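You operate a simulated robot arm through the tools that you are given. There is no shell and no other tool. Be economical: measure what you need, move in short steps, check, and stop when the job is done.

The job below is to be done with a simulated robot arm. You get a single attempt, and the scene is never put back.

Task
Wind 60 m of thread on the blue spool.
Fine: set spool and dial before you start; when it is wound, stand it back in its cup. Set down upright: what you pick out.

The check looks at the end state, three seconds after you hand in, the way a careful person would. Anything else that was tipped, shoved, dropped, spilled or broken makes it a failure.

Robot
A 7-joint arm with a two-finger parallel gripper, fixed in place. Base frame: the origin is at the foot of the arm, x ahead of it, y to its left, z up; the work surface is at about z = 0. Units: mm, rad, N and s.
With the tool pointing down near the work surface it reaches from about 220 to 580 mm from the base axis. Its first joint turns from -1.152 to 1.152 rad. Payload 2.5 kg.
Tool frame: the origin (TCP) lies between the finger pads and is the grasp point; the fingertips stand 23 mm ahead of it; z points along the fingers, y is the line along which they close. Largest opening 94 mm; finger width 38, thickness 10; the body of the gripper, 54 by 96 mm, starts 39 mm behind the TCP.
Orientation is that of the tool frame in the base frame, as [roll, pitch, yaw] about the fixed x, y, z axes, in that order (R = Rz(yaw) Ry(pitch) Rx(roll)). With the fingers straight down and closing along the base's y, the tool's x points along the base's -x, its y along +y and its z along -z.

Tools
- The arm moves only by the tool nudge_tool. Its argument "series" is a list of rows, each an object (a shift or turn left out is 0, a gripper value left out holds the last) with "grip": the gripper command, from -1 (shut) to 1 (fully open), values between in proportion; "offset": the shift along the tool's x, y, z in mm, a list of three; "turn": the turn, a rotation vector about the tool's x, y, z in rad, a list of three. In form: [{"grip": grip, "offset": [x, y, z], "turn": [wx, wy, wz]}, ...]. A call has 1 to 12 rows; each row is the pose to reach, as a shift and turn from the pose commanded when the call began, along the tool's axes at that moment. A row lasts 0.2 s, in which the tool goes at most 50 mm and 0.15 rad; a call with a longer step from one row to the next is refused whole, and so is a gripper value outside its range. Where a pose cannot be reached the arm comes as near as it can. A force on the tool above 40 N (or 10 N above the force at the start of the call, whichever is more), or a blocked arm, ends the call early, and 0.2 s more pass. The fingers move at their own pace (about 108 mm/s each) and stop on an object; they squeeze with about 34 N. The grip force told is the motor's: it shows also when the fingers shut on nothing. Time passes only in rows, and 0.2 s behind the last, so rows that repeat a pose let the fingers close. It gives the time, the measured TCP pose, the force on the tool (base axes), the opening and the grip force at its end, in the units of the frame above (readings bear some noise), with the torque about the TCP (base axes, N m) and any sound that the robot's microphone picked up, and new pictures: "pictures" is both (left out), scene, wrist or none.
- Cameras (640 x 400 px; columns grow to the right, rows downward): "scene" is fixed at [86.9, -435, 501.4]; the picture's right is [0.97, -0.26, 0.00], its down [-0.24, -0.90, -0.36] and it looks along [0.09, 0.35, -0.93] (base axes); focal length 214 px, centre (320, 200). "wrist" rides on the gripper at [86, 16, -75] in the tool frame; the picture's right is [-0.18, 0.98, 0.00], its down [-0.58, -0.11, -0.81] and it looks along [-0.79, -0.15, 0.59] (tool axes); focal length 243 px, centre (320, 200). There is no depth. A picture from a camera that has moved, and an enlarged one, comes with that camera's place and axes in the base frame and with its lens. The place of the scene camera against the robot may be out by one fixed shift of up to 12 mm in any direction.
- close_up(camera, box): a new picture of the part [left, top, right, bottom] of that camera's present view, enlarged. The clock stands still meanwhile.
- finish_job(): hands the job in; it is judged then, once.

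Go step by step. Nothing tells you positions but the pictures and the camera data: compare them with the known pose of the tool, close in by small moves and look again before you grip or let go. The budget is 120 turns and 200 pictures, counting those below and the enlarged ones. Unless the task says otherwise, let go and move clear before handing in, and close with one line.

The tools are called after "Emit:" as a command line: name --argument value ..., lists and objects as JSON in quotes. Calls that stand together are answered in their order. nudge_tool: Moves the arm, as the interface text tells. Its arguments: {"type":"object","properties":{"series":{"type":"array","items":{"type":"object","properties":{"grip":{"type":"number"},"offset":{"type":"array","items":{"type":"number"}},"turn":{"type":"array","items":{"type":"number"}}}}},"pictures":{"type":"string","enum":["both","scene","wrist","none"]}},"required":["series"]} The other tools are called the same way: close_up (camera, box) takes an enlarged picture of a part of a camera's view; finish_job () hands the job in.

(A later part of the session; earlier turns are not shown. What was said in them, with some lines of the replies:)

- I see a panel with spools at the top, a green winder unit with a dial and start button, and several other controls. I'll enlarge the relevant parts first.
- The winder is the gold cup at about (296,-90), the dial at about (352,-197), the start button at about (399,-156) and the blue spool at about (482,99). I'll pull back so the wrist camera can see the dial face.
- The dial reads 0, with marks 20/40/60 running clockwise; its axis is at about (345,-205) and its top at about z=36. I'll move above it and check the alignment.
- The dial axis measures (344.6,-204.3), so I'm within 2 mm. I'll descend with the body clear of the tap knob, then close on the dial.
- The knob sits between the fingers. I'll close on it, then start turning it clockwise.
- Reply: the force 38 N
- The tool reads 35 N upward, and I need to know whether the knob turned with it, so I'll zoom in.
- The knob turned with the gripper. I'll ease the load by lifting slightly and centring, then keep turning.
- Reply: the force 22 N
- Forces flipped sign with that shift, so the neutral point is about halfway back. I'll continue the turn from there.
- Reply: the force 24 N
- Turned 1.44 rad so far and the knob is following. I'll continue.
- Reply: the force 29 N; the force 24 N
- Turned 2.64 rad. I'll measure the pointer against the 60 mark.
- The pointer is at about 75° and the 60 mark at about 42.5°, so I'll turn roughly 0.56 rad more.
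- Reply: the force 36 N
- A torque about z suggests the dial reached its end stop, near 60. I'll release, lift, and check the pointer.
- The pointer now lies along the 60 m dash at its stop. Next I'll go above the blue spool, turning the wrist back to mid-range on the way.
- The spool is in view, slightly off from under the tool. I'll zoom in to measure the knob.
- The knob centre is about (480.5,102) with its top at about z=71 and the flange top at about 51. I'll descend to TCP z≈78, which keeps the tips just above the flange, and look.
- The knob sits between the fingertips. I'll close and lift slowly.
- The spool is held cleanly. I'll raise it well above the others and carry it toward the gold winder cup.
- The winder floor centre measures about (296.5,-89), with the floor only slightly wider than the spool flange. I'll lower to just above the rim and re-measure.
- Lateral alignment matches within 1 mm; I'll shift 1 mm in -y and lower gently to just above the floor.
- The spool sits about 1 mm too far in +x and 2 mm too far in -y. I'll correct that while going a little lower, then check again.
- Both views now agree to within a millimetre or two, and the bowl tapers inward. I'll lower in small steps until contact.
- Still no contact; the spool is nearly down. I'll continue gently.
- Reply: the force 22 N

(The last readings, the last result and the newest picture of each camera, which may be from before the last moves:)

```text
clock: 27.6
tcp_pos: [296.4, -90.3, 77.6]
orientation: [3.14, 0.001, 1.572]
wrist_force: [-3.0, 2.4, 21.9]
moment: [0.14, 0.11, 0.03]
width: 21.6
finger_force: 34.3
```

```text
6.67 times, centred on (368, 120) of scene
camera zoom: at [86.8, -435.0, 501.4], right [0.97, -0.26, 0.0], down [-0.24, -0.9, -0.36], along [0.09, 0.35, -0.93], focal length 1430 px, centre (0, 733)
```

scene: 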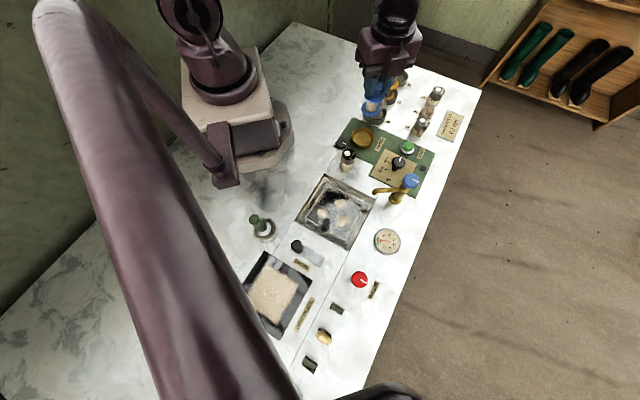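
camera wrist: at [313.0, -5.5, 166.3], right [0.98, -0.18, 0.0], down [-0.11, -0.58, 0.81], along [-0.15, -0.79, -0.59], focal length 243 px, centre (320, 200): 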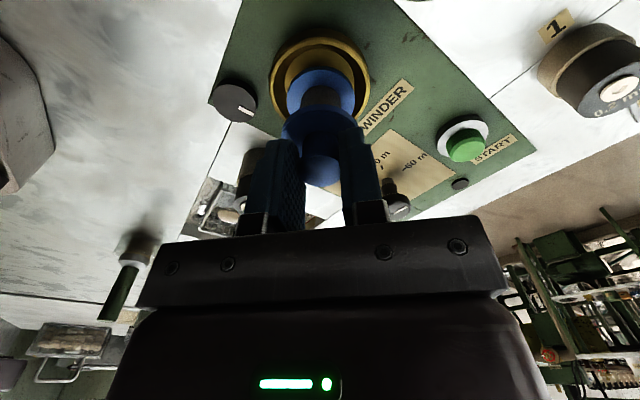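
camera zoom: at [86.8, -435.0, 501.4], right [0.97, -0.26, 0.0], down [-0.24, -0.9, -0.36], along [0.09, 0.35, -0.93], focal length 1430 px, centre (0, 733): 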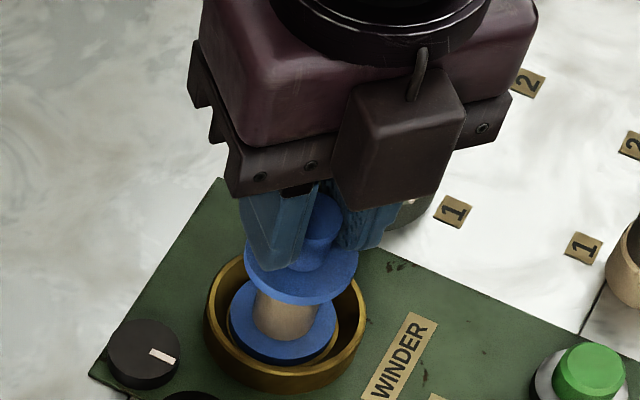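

Contact at about 22 N, centred in the bowl. I'll relieve the press, open, and lift straight up.

Emit:
nudge_tool --series '[{"grip": -1, "offset": [0, 0, -1.5]}, {"grip": -0.2, "offset": [0, 0, -1.5]}, {"grip": 0, "offset": [0, 0, -1.5]}, {"grip": 0, "offset": [0, 0, -1.5]}, {"offset": [0, 0, -25]}, {"offset": [0, 0, -55]}, {"offset": [0, 0, -85]}, {"offset": [0, 0, -85]}]' --pictures "both"

Emit:
close_up --camera "scene" --box '[320, 90, 448, 170]'

```text
clock: 29.4
tcp_pos: [298.9, -91.4, 161.8]
orientation: [-3.141, 0.0, 1.572]
wrist_force: [-0.1, 0.7, 0.0]
moment: [0.0, -0.04, -0.01]
width: 46.9
finger_force: 0.0
camera wrist: at [314.3, -4.4, 238.0], right [0.98, -0.18, 0.0], down [-0.11, -0.58, 0.81], along [-0.15, -0.79, -0.59], focal length 243 px, centre (320, 200)
```

scene: 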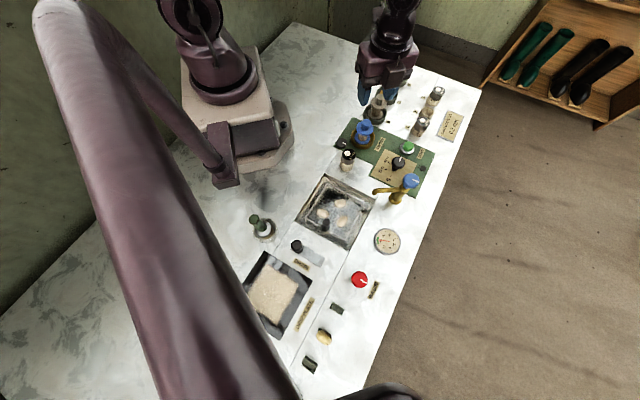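
wrist: 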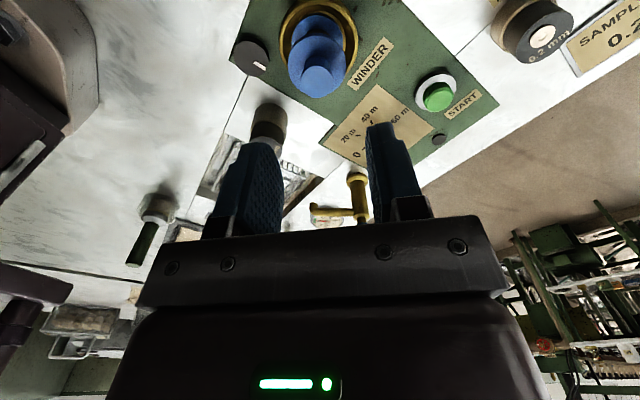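

```text
5.00 times, centred on (384, 130) of scene
camera zoom: at [86.9, -435.0, 501.4], right [0.97, -0.26, 0.0], down [-0.24, -0.9, -0.36], along [0.09, 0.35, -0.93], focal length 1072 px, centre (0, 550)
```

zoom: 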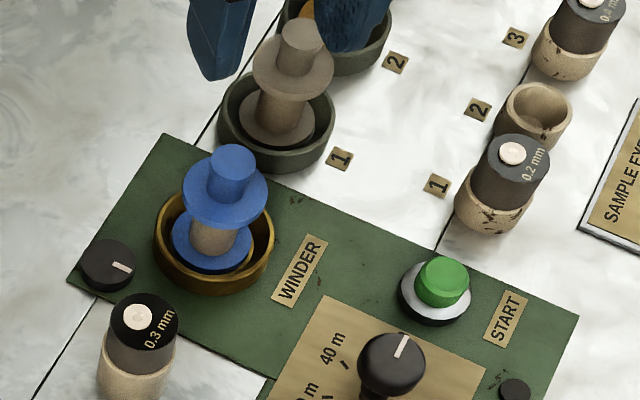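

The blue spool stands upright in the winder. Before starting, I'll check the unlabelled knob beside the bowl and the dial once more.

Emit:
close_up --camera "wrist" --box '[224, 0, 416, 120]'

Emit:
close_up --camera "wrist" --box '[320, 60, 512, 180]'

Emit:
close_up --camera "scene" --box '[320, 120, 384, 180]'

```text
3.33 times, centred on (320, 60) of wrist
camera zoom: at [314.3, -4.4, 238.0], right [0.98, -0.18, 0.0], down [-0.11, -0.58, 0.81], along [-0.15, -0.79, -0.59], focal length 809 px, centre (320, 667)
```

zoom: 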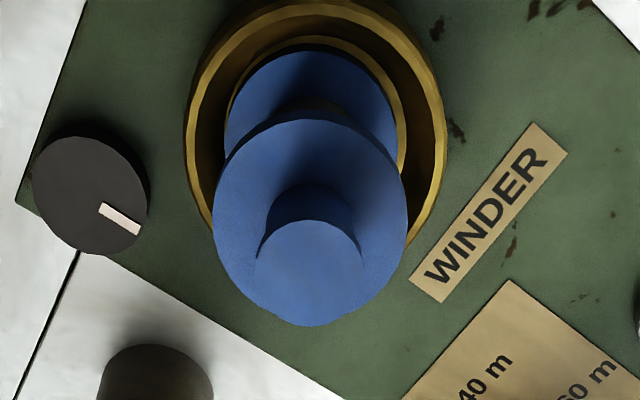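

```text
3.33 times, centred on (416, 120) of wrist
camera zoom: at [314.3, -4.4, 238.0], right [0.98, -0.18, 0.0], down [-0.11, -0.58, 0.81], along [-0.15, -0.79, -0.59], focal length 809 px, centre (0, 467)
```

zoom: 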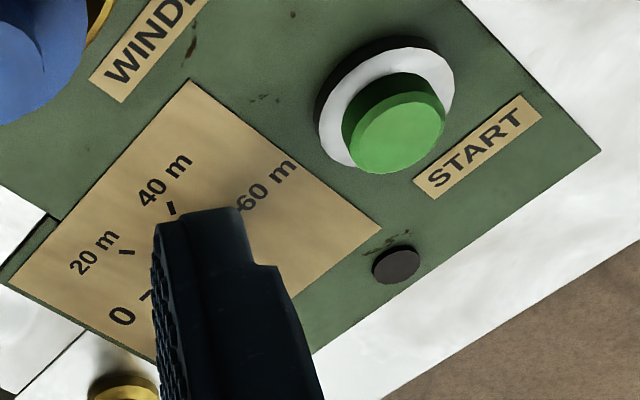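

```text
6.67 times, centred on (352, 150) of scene
camera zoom: at [86.9, -435.0, 501.4], right [0.97, -0.26, 0.0], down [-0.24, -0.9, -0.36], along [0.09, 0.35, -0.93], focal length 1430 px, centre (107, 533)
```

zoom: 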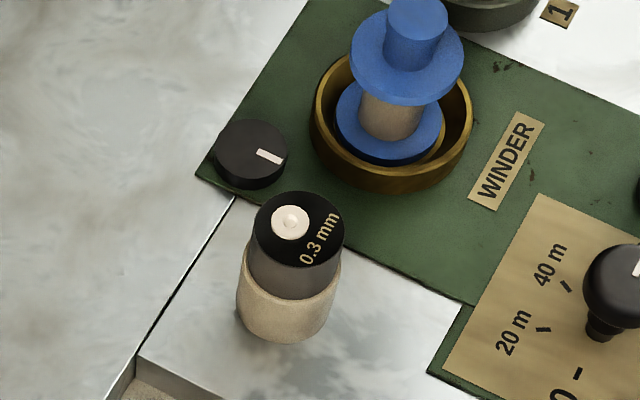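

The dial reads 60 m and the black disc looks like a turn indicator. I'll close the fingers and move above the START button at about (401,-154.5).

Emit:
nudge_tool --series '[{"grip": -1, "offset": [-22, 35, 0]}, {"offset": [-44, 70, 0]}, {"offset": [-64.5, 104, 20]}, {"offset": [-64.5, 104, 65]}, {"offset": [-64.5, 104, 90]}, {"offset": [-64.5, 104, 90]}]' --pictures "wrist"

Emit:
close_up --camera "wrist" --box '[224, 40, 416, 220]'

Emit:
close_up --camera "scene" --box '[360, 110, 456, 170]'

```text
clock: 30.8
tcp_pos: [399.8, -156.1, 75.0]
orientation: [3.141, 0.0, 1.573]
wrist_force: [-0.1, -0.4, 0.5]
moment: [0.0, 0.0, 0.0]
width: 0.1
finger_force: 34.0
camera wrist: at [416.0, -67.8, 148.8], right [0.98, -0.18, 0.0], down [-0.11, -0.58, 0.81], along [-0.15, -0.79, -0.59], focal length 243 px, centre (320, 200)
```

wrist: 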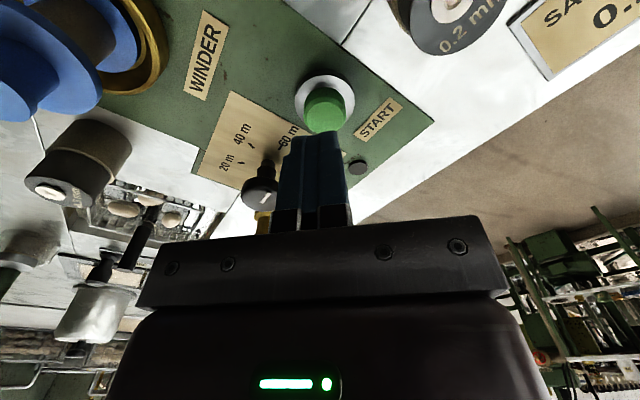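

```text
2.22 times, centred on (320, 130) of wrist
camera zoom: at [416.0, -67.8, 148.8], right [0.98, -0.18, 0.0], down [-0.11, -0.58, 0.81], along [-0.15, -0.79, -0.59], focal length 539 px, centre (320, 356)
```

zoom: 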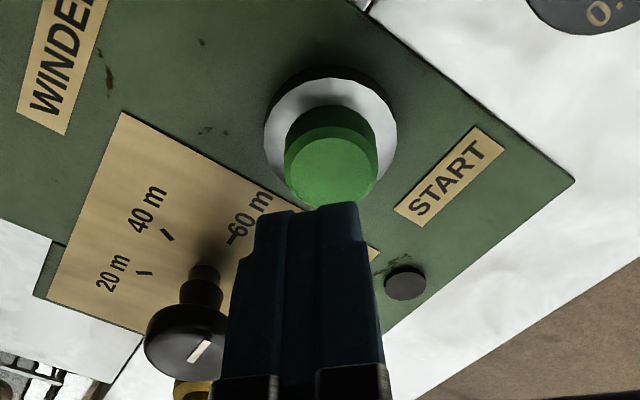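

```text
6.67 times, centred on (408, 140) of scene
camera zoom: at [86.9, -435.0, 501.4], right [0.97, -0.26, 0.0], down [-0.24, -0.9, -0.36], along [0.09, 0.35, -0.93], focal length 1430 px, centre (-267, 600)
```

zoom: 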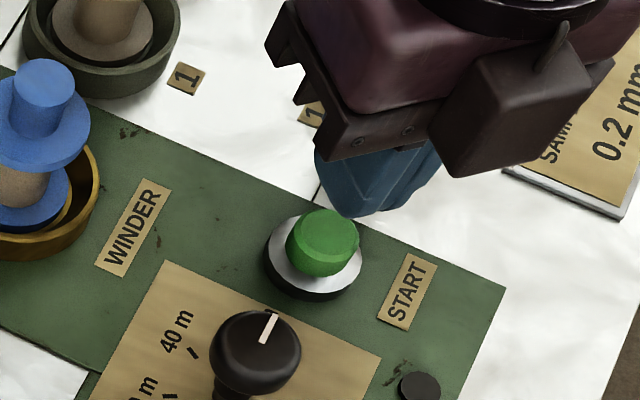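

The button is just below the tips, about 2 mm off. I'll correct and press down in small steps.

Emit:
nudge_tool --series '[{"grip": -1, "offset": [2, 3, 10]}, {"offset": [2, 3, 22]}, {"offset": [2, 3, 25]}, {"offset": [2, 3, 28]}, {"offset": [2, 3, 30]}, {"offset": [2, 3, 32]}, {"offset": [2, 3, 34]}]' --pictures "wrist"

```text
clock: 32.4
tcp_pos: [405.0, -150.5, 40.0]
orientation: [3.14, -0.001, 1.572]
wrist_force: [1.6, 1.4, 7.1]
moment: [0.02, 0.0, 0.01]
width: 0.0
finger_force: 34.2
heard: click
camera wrist: at [420.1, -64.7, 114.9], right [0.98, -0.18, 0.0], down [-0.11, -0.58, 0.81], along [-0.15, -0.79, -0.59], focal length 243 px, centre (320, 200)
```

wrist: 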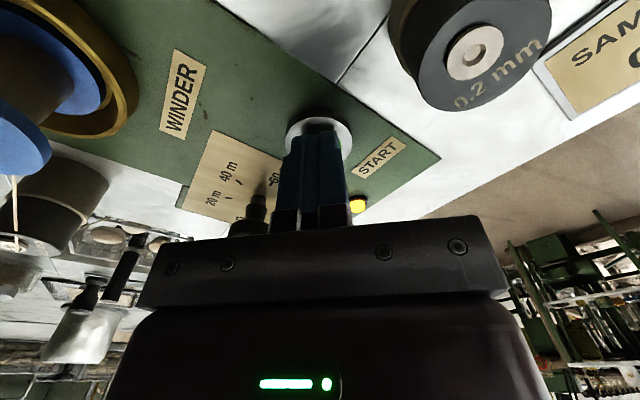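

A click, the lamp has lit yellow, and thread now runs to the spool, so winding has started. I'll back straight up and wait.

Emit:
nudge_tool --series '[{"grip": -1, "offset": [0, 0, -20]}, {"offset": [0, 0, -60]}, {"offset": [0, 0, -100]}, {"offset": [0, 0, -120]}, {"offset": [0, 0, -120]}, {"offset": [0, 0, -120]}, {"offset": [0, 0, -120]}]' --pictures "none"

Emit:
close_up --camera "scene" --box '[320, 90, 448, 190]'

```text
clock: 34.0
tcp_pos: [401.1, -150.7, 157.7]
orientation: [-3.142, -0.001, 1.573]
wrist_force: [-0.8, -0.5, -0.7]
moment: [0.0, 0.02, -0.03]
width: 0.0
finger_force: 34.0
```

```text
4.00 times, centred on (384, 140) of scene
camera zoom: at [86.9, -435.0, 501.4], right [0.97, -0.26, 0.0], down [-0.24, -0.9, -0.36], along [0.09, 0.35, -0.93], focal length 858 px, centre (64, 440)
```

zoom: 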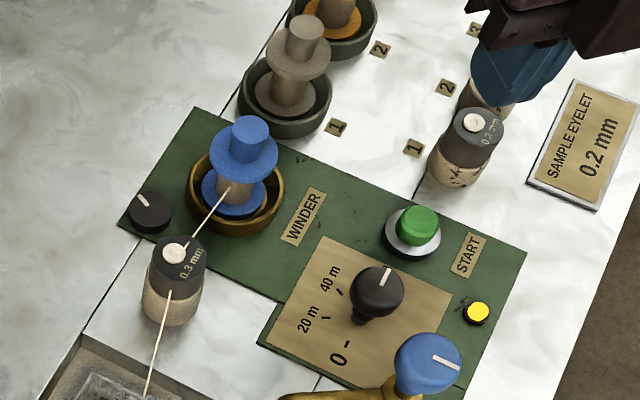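

Thread is running through the eyelet onto the spool and the lamp is lit. I'll wait for it to finish.

Emit:
nudge_tool --series '[{}, {}, {}, {}, {}, {}, {}, {}, {}, {}, {}, {}]' --pictures "none"

Emit:
nudge_tool --series '[{}, {}, {}, {}, {}, {}, {}, {}, {}, {}, {}, {}]' --pictures "none"

Emit:
nudge_tool --series '[{}, {}, {}, {}, {}, {}, {}, {}, {}, {}, {}, {}]' --pictures "none"

Emit:
close_up --camera "scene" --box '[320, 90, 448, 190]'

```text
clock: 36.6
tcp_pos: [401.2, -152.1, 158.8]
orientation: [3.141, 0.0, 1.572]
wrist_force: [0.0, -0.3, 0.0]
moment: [-0.01, 0.0, 0.01]
width: 0.0
finger_force: 33.9
```

```text
clock: 39.2
tcp_pos: [400.0, -150.7, 157.0]
orientation: [3.141, 0.0, 1.573]
wrist_force: [-1.1, 0.2, 0.3]
moment: [0.01, 0.0, -0.01]
width: 0.1
finger_force: 34.1
```

```text
clock: 41.8
tcp_pos: [400.8, -151.2, 157.6]
orientation: [-3.141, 0.001, 1.573]
wrist_force: [-0.5, 0.4, 0.3]
moment: [0.01, -0.04, 0.0]
width: 0.0
finger_force: 34.4
```

```text
4.00 times, centred on (384, 140) of scene
camera zoom: at [86.9, -435.0, 501.4], right [0.97, -0.26, 0.0], down [-0.24, -0.9, -0.36], along [0.09, 0.35, -0.93], focal length 858 px, centre (64, 440)
```

zoom: 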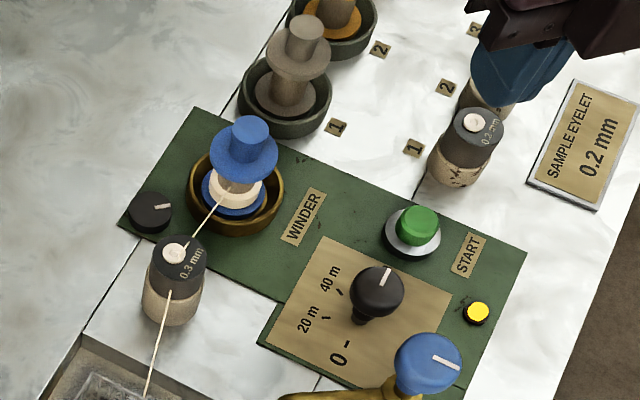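

The thread is building up from the bottom of the hub. I'll keep waiting.

Emit:
nudge_tool --series '[{}, {}, {}, {}, {}, {}, {}, {}, {}, {}, {}, {}]' --pictures "none"

Emit:
nudge_tool --series '[{}, {}, {}, {}, {}, {}, {}, {}, {}, {}, {}, {}]' --pictures "none"

Emit:
nudge_tool --series '[{}, {}, {}, {}, {}, {}, {}, {}, {}, {}, {}, {}]' --pictures "none"

Emit:
nudge_tool --series '[{}, {}, {}, {}, {}, {}, {}, {}, {}, {}, {}, {}]' --pictures "none"

Emit:
close_up --camera "scene" --box '[320, 90, 448, 190]'

```text
clock: 44.4
tcp_pos: [401.4, -151.3, 157.6]
orientation: [3.14, 0.001, 1.572]
wrist_force: [0.5, -0.3, -0.6]
moment: [0.0, 0.02, 0.0]
width: 0.1
finger_force: 34.0
```

```text
clock: 47.0
tcp_pos: [401.8, -152.1, 158.0]
orientation: [3.141, 0.0, 1.572]
wrist_force: [0.8, -0.5, -0.2]
moment: [-0.03, -0.06, -0.01]
width: 0.0
finger_force: 34.2
```

```text
clock: 49.6
tcp_pos: [401.0, -151.9, 158.4]
orientation: [-3.141, 0.001, 1.575]
wrist_force: [-0.3, -0.3, -0.1]
moment: [0.01, 0.01, -0.03]
width: 0.0
finger_force: 34.1
```

```text
clock: 52.2
tcp_pos: [400.6, -151.5, 159.1]
orientation: [-3.142, -0.001, 1.572]
wrist_force: [0.6, -0.9, 0.9]
moment: [0.01, -0.02, 0.02]
width: 0.0
finger_force: 34.2
```

```text
4.00 times, centred on (384, 140) of scene
camera zoom: at [86.9, -435.0, 501.4], right [0.97, -0.26, 0.0], down [-0.24, -0.9, -0.36], along [0.09, 0.35, -0.93], focal length 858 px, centre (64, 440)
```

zoom: 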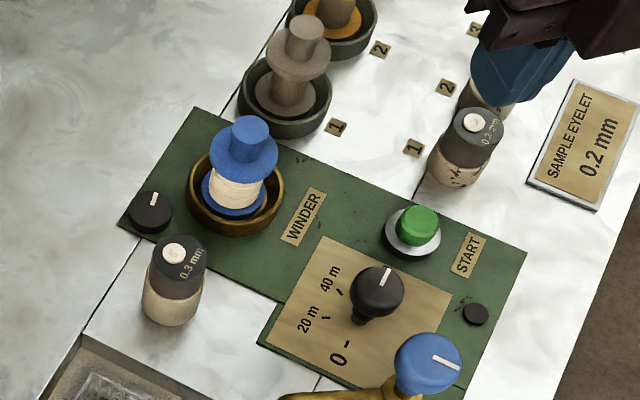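

Winding is done: the lamp is off, the thread is cut and the spool is full. I'll open and return over the spool.

Emit:
nudge_tool --series '[{"grip": 0, "offset": [20, -35, 0]}, {"offset": [42, -72, 0]}, {"offset": [62.5, -107, 0]}, {"offset": [62.5, -107, 30]}, {"offset": [62.5, -107, 45]}, {"offset": [62.5, -107, 45]}]' --pictures "wrist"

Emit:
close_up --camera "wrist" --box '[200, 40, 440, 190]'

```text
clock: 53.6
tcp_pos: [295.2, -90.8, 113.8]
orientation: [-3.141, 0.002, 1.572]
wrist_force: [-1.1, -0.6, 0.4]
moment: [-0.01, 0.04, 0.01]
width: 47.1
finger_force: 0.0
camera wrist: at [311.0, -3.3, 189.6], right [0.98, -0.18, 0.0], down [-0.11, -0.58, 0.81], along [-0.15, -0.79, -0.59], focal length 243 px, centre (320, 200)
```

wrist: 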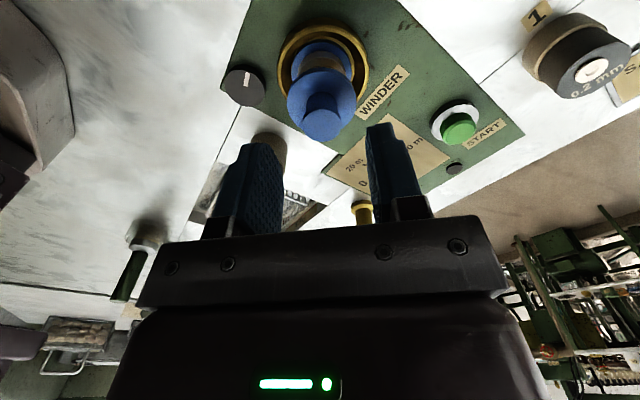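

```text
2.67 times, centred on (320, 115) of wrist
camera zoom: at [311.0, -3.3, 189.6], right [0.98, -0.18, 0.0], down [-0.11, -0.58, 0.81], along [-0.15, -0.79, -0.59], focal length 647 px, centre (320, 427)
```

zoom: 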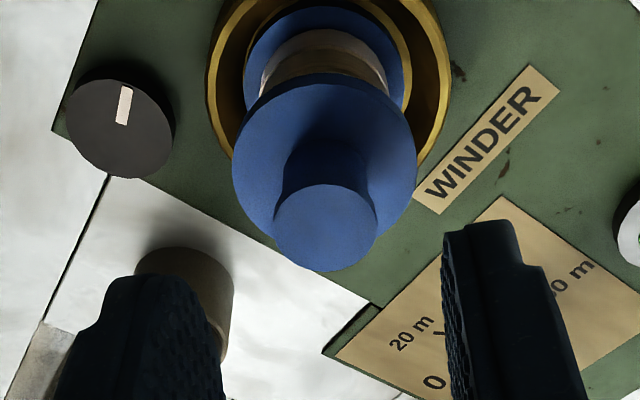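

The spool knob is directly below. I'll descend to the same grip height, close, and lift a little.

Emit:
nudge_tool --series '[{"grip": 0, "offset": [0, 0, 18]}, {"offset": [0, 0, 35]}, {"offset": [0, 0, 35]}, {"grip": -1, "offset": [0, 0, 35]}, {"offset": [0, 0, 35]}, {"offset": [0, 0, 35]}]' --pictures "none"

Emit:
nudge_tool --series '[{"grip": -1, "offset": [0, 0, -10]}, {"offset": [0, 0, -40]}, {"offset": [0, 0, -75]}, {"offset": [0, 0, -103]}, {"offset": [0, 0, -103]}]' --pictures "both"

Emit:
close_up --camera "scene" --box '[320, 60, 448, 140]'

```text
clock: 55.0
tcp_pos: [295.7, -89.3, 77.9]
orientation: [3.142, 0.0, 1.572]
wrist_force: [-0.5, 0.2, 0.6]
moment: [0.0, -0.01, 0.0]
width: 21.7
finger_force: 34.6
```

```text
clock: 56.2
tcp_pos: [296.3, -90.4, 182.1]
orientation: [3.141, 0.002, 1.573]
wrist_force: [-0.2, 0.9, 0.0]
moment: [0.02, 0.0, -0.03]
width: 21.3
finger_force: 34.2
camera wrist: at [312.2, -3.9, 257.1], right [0.98, -0.18, 0.0], down [-0.11, -0.58, 0.81], along [-0.15, -0.79, -0.59], focal length 243 px, centre (320, 200)
```

scene: 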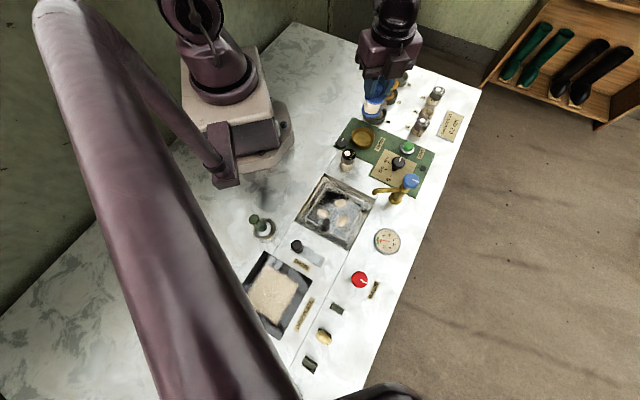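
wrist: 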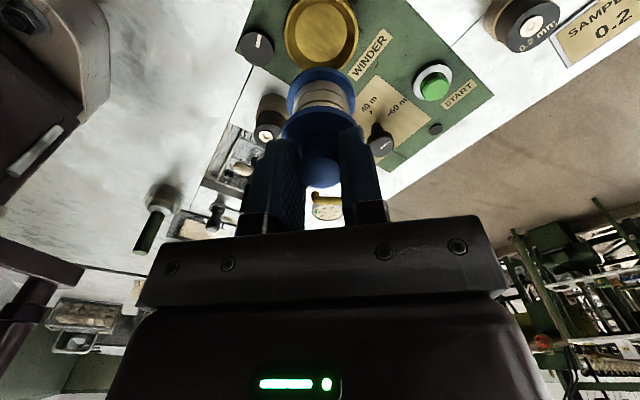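

```text
5.00 times, centred on (384, 100) of scene
camera zoom: at [86.9, -435.0, 501.4], right [0.97, -0.26, 0.0], down [-0.24, -0.9, -0.36], along [0.09, 0.35, -0.93], focal length 1072 px, centre (0, 700)
```

zoom: 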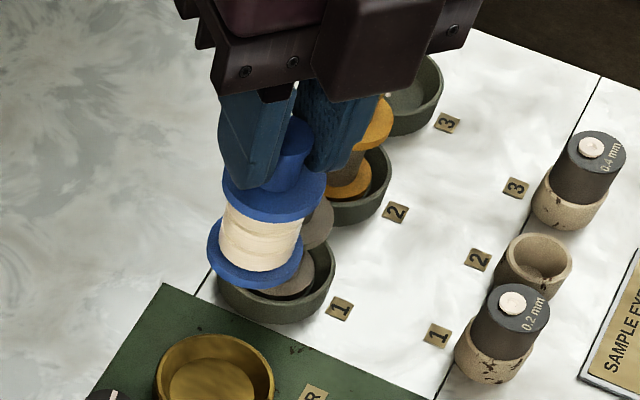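

The full spool is held with its cup visible in the row. I'll carry it back over cup 3 at the same height.

Emit:
nudge_tool --series '[{"grip": -1, "offset": [25, 25, 0]}, {"offset": [55, 54, 0]}, {"offset": [85, 83, 0]}, {"offset": [115, 112, 0]}, {"offset": [145, 141, 0]}, {"offset": [175, 170, 0]}, {"offset": [189.2, 184, 0]}, {"offset": [189.2, 184, 25]}, {"offset": [189.2, 184, 50]}, {"offset": [189.2, 184, 50]}]' --pictures "both"

Emit:
close_up --camera "wrist" --box '[240, 0, 432, 120]'

Emit:
close_up --camera "scene" --box '[352, 40, 448, 100]'

```text
clock: 58.4
tcp_pos: [479.1, 101.2, 130.0]
orientation: [-3.141, 0.0, 1.572]
wrist_force: [-0.6, -0.6, -0.6]
moment: [-0.03, 0.02, -0.05]
width: 21.6
finger_force: 33.9
camera wrist: at [495.8, 188.0, 205.7], right [0.98, -0.18, 0.0], down [-0.11, -0.58, 0.81], along [-0.15, -0.79, -0.59], focal length 243 px, centre (320, 200)
```

scene: 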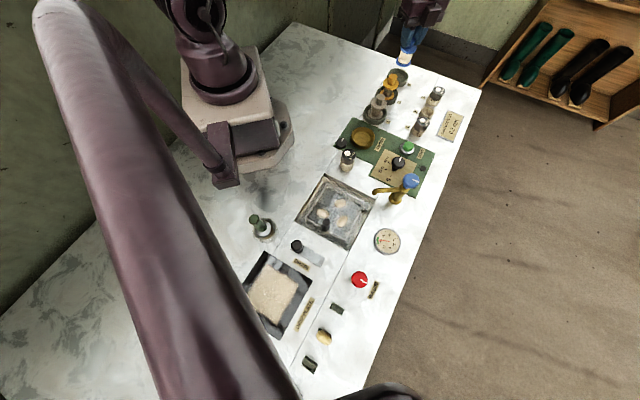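
wrist: 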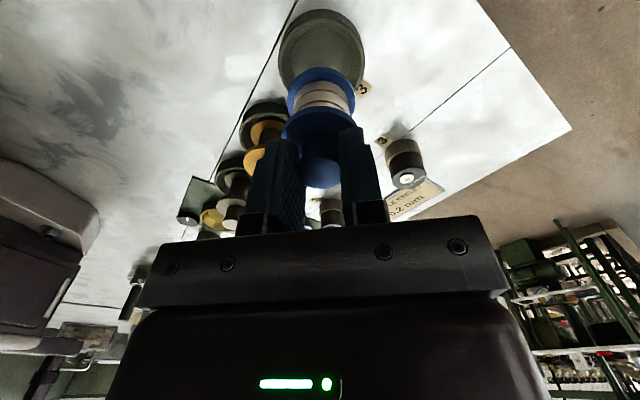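

```text
3.33 times, centred on (336, 60) of wrist
camera zoom: at [495.8, 188.0, 205.7], right [0.98, -0.18, 0.0], down [-0.11, -0.58, 0.81], along [-0.15, -0.79, -0.59], focal length 809 px, centre (267, 667)
```

zoom: 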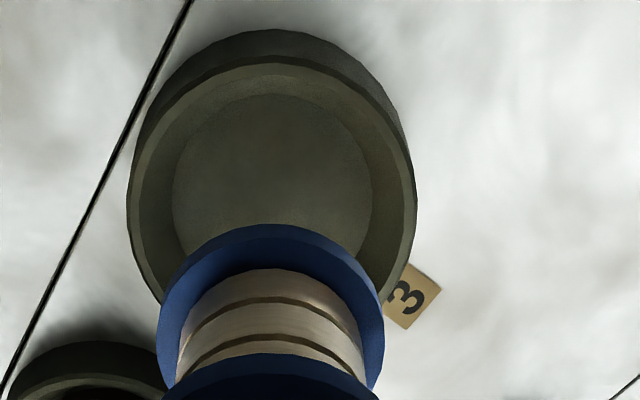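

```text
6.67 times, centred on (400, 70) of scene
camera zoom: at [86.9, -435.0, 501.4], right [0.97, -0.26, 0.0], down [-0.24, -0.9, -0.36], along [0.09, 0.35, -0.93], focal length 1430 px, centre (-213, 1067)
```

zoom: 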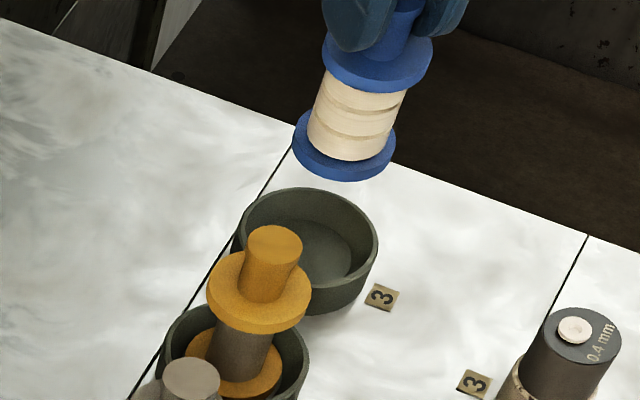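

The spool shows three full bands of 20 m and lines up with cup 3. I'll lower most of the way and check.

Emit:
nudge_tool --series '[{"grip": -1, "offset": [0, 0, 20]}, {"offset": [0, 0, 38]}, {"offset": [0, 0, 46]}, {"offset": [0, 0, 46]}]' --pictures "none"

Emit:
close_up --camera "wrist" --box '[240, 20, 432, 140]'

Emit:
close_up --camera "scene" --box '[352, 40, 448, 100]'

```text
clock: 59.4
tcp_pos: [479.5, 100.2, 85.2]
orientation: [-3.14, 0.001, 1.572]
wrist_force: [0.5, 1.1, -0.4]
moment: [0.0, 0.0, 0.04]
width: 21.8
finger_force: 33.9
```

```text
3.33 times, centred on (336, 80) of wrist
camera zoom: at [496.0, 187.7, 160.5], right [0.98, -0.18, 0.0], down [-0.11, -0.58, 0.81], along [-0.15, -0.79, -0.59], focal length 809 px, centre (267, 600)
```

zoom: 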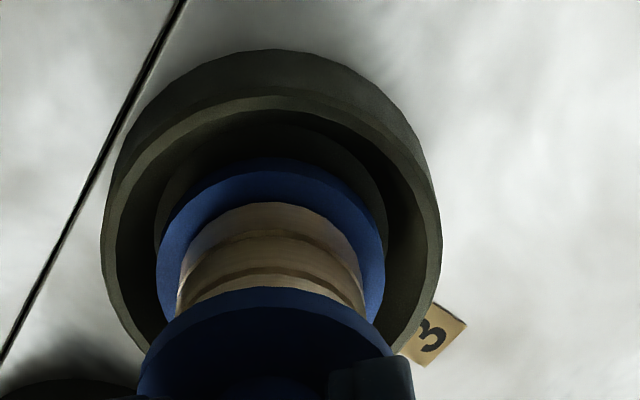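

```text
6.67 times, centred on (400, 70) of scene
camera zoom: at [86.9, -435.0, 501.4], right [0.97, -0.26, 0.0], down [-0.24, -0.9, -0.36], along [0.09, 0.35, -0.93], focal length 1430 px, centre (-213, 1067)
```

zoom: 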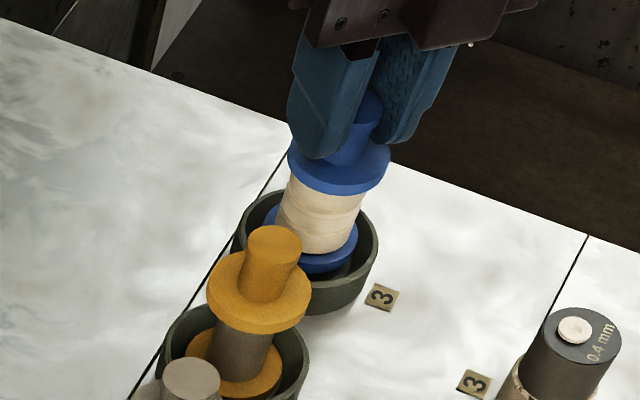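

The spool is inside the cup and centred, a few millimetres above the floor. I'll lower until light contact.

Emit:
nudge_tool --series '[{"grip": -1, "offset": [0, 0, 1.5]}, {"offset": [0, 0, 3]}, {"offset": [0, 0, 4]}, {"offset": [0, 0, 4]}]' --pictures "none"

Emit:
nudge_tool --series '[{"grip": -1, "offset": [0, 0, 0.7]}, {"offset": [0, 0, 1.4]}, {"offset": [0, 0, 1.4]}]' --pictures "none"

Emit:
close_up --camera "wrist" --box '[240, 20, 432, 140]'

```text
clock: 60.4
tcp_pos: [480.3, 100.6, 80.9]
orientation: [3.141, -0.001, 1.571]
wrist_force: [0.2, -0.1, -0.4]
moment: [0.06, -0.02, 0.02]
width: 21.6
finger_force: 34.0
```

```text
clock: 61.2
tcp_pos: [479.3, 99.9, 81.6]
orientation: [3.141, -0.001, 1.572]
wrist_force: [0.3, 0.7, -0.7]
moment: [0.01, 0.03, -0.01]
width: 21.5
finger_force: 34.0
```

```text
3.33 times, centred on (336, 80) of wrist
camera zoom: at [496.3, 187.1, 155.8], right [0.98, -0.18, 0.0], down [-0.11, -0.58, 0.81], along [-0.15, -0.79, -0.59], focal length 809 px, centre (267, 600)
```

zoom: 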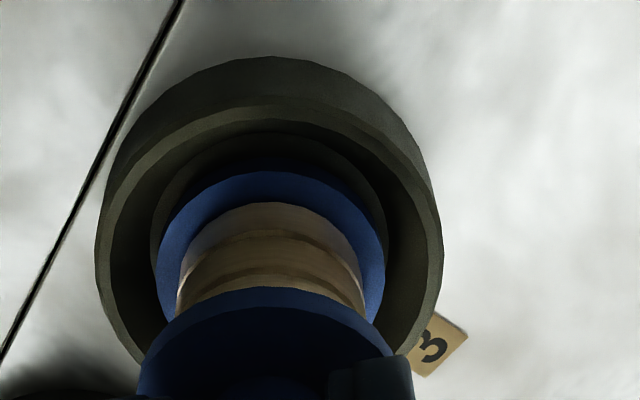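

No contact yet, so I'll go down a little further.

Emit:
nudge_tool --series '[{"grip": -1, "offset": [0, 0, 0.7]}, {"offset": [0, 0, 1.4]}, {"offset": [0, 0, 1.4]}]' --pictures "none"

Emit:
nudge_tool --series '[{"grip": -1, "offset": [0, 0, 0.6]}, {"offset": [0, 0, 1.2]}, {"offset": [0, 0, 1.2]}]' --pictures "none"

```text
clock: 62.0
tcp_pos: [479.4, 102.0, 78.1]
orientation: [-3.141, 0.0, 1.572]
wrist_force: [0.6, 0.4, -0.2]
moment: [0.04, 0.0, 0.0]
width: 21.4
finger_force: 34.4
```

```text
clock: 62.8
tcp_pos: [479.3, 98.9, 77.1]
orientation: [3.14, 0.002, 1.572]
wrist_force: [0.2, -0.3, 1.2]
moment: [-0.07, 0.04, -0.01]
width: 21.5
finger_force: 34.2
```

Emit:
nudge_tool --series '[{"grip": -1, "offset": [0, 0, 0.6]}, {"offset": [0, 0, 1.2]}, {"offset": [0, 0, 1.2]}]' --pictures "none"

Emit:
close_up --camera "wrist" --box '[240, 20, 432, 140]'

Emit:
close_up --camera "scene" --box '[352, 40, 448, 100]'

```text
clock: 63.6
tcp_pos: [479.8, 99.8, 77.4]
orientation: [3.142, 0.0, 1.572]
wrist_force: [-3.8, -1.1, 16.1]
moment: [-0.1, 0.15, 0.0]
width: 21.6
finger_force: 34.3
```

```text
3.33 times, centred on (336, 80) of wrist
camera zoom: at [497.1, 187.8, 152.4], right [0.98, -0.18, 0.0], down [-0.11, -0.58, 0.81], along [-0.15, -0.79, -0.59], focal length 809 px, centre (267, 600)
```

zoom: 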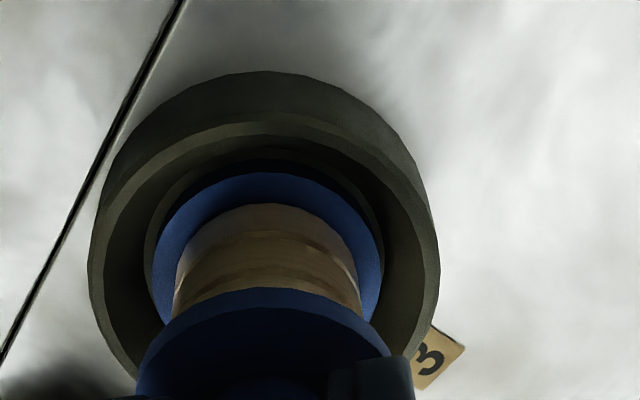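

```text
6.67 times, centred on (400, 70) of scene
camera zoom: at [86.8, -435.0, 501.4], right [0.97, -0.26, 0.0], down [-0.24, -0.9, -0.36], along [0.09, 0.35, -0.93], focal length 1430 px, centre (-213, 1067)
```

zoom: 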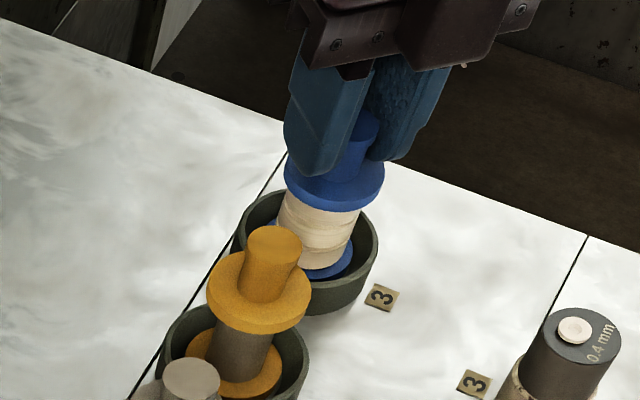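

The spool is seated, with 16 N on the tool. I'll relieve the press, release, and lift clear.

Emit:
nudge_tool --series '[{"grip": -1, "offset": [0, 0, -1]}, {"grip": -0.2, "offset": [0, 0, -1]}, {"grip": 0, "offset": [0, 0, -1]}, {"grip": 0, "offset": [0, 0, -1]}, {"offset": [0, 0, -25]}, {"offset": [0, 0, -60]}, {"offset": [0, 0, -100]}, {"offset": [0, 0, -140]}, {"offset": [0, 0, -140]}]' --pictures "both"

Emit:
close_up --camera "scene" --box '[320, 40, 480, 140]'

Emit:
close_up --camera "scene" --box '[320, 110, 448, 190]'

```text
clock: 65.6
tcp_pos: [479.5, 99.5, 217.4]
orientation: [-3.14, 0.0, 1.573]
wrist_force: [-0.8, 0.6, 0.9]
moment: [0.03, 0.01, 0.02]
width: 47.1
finger_force: 0.1
camera wrist: at [495.7, 186.5, 293.2], right [0.98, -0.18, 0.0], down [-0.11, -0.58, 0.81], along [-0.15, -0.79, -0.59], focal length 243 px, centre (320, 200)
```

scene: 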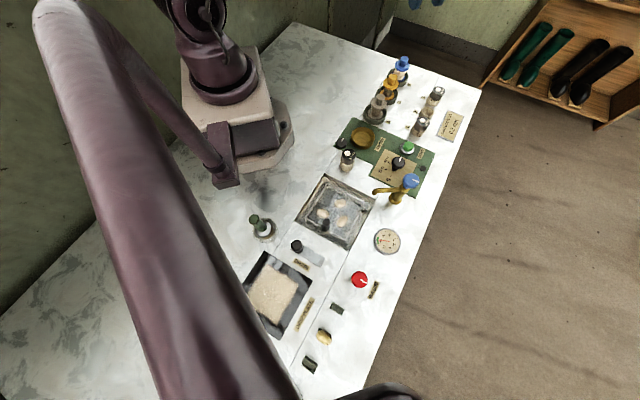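
wrist: 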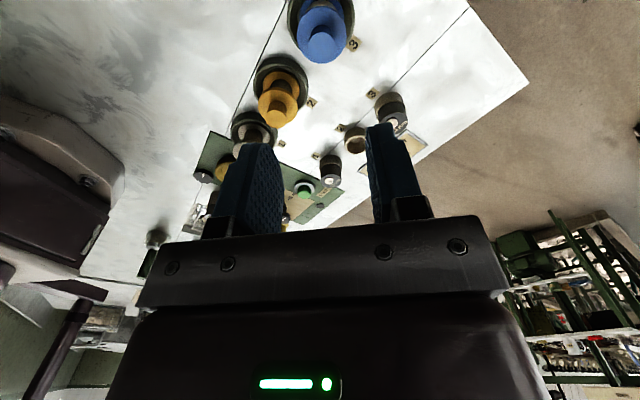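

```text
4.00 times, centred on (400, 90) of scene
camera zoom: at [86.9, -435.0, 501.4], right [0.97, -0.26, 0.0], down [-0.24, -0.9, -0.36], along [0.09, 0.35, -0.93], focal length 858 px, centre (0, 640)
```

zoom: 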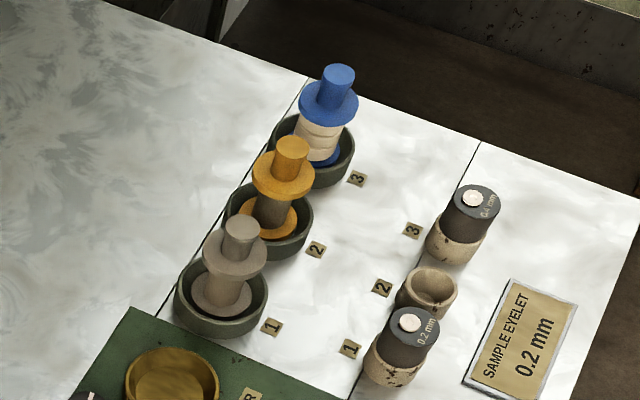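

```text
5.00 times, centred on (384, 150) of scene
camera zoom: at [86.9, -435.0, 501.4], right [0.97, -0.26, 0.0], down [-0.24, -0.9, -0.36], along [0.09, 0.35, -0.93], focal length 1072 px, centre (0, 450)
```

zoom: 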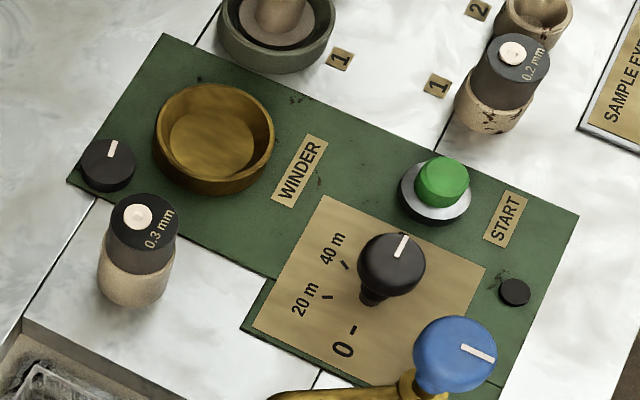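

The blue spool stands upright in cup 3 with its thread wound. Everything else is where it was, the arm is clear, and I'm handing in.

Emit:
finish_job

```text
The job is handed in.
```

The blue spool was wound with the dial set to 60 m and now stands upright in its cup, number 3. The gripper is open and clear, and nothing else was disturbed.
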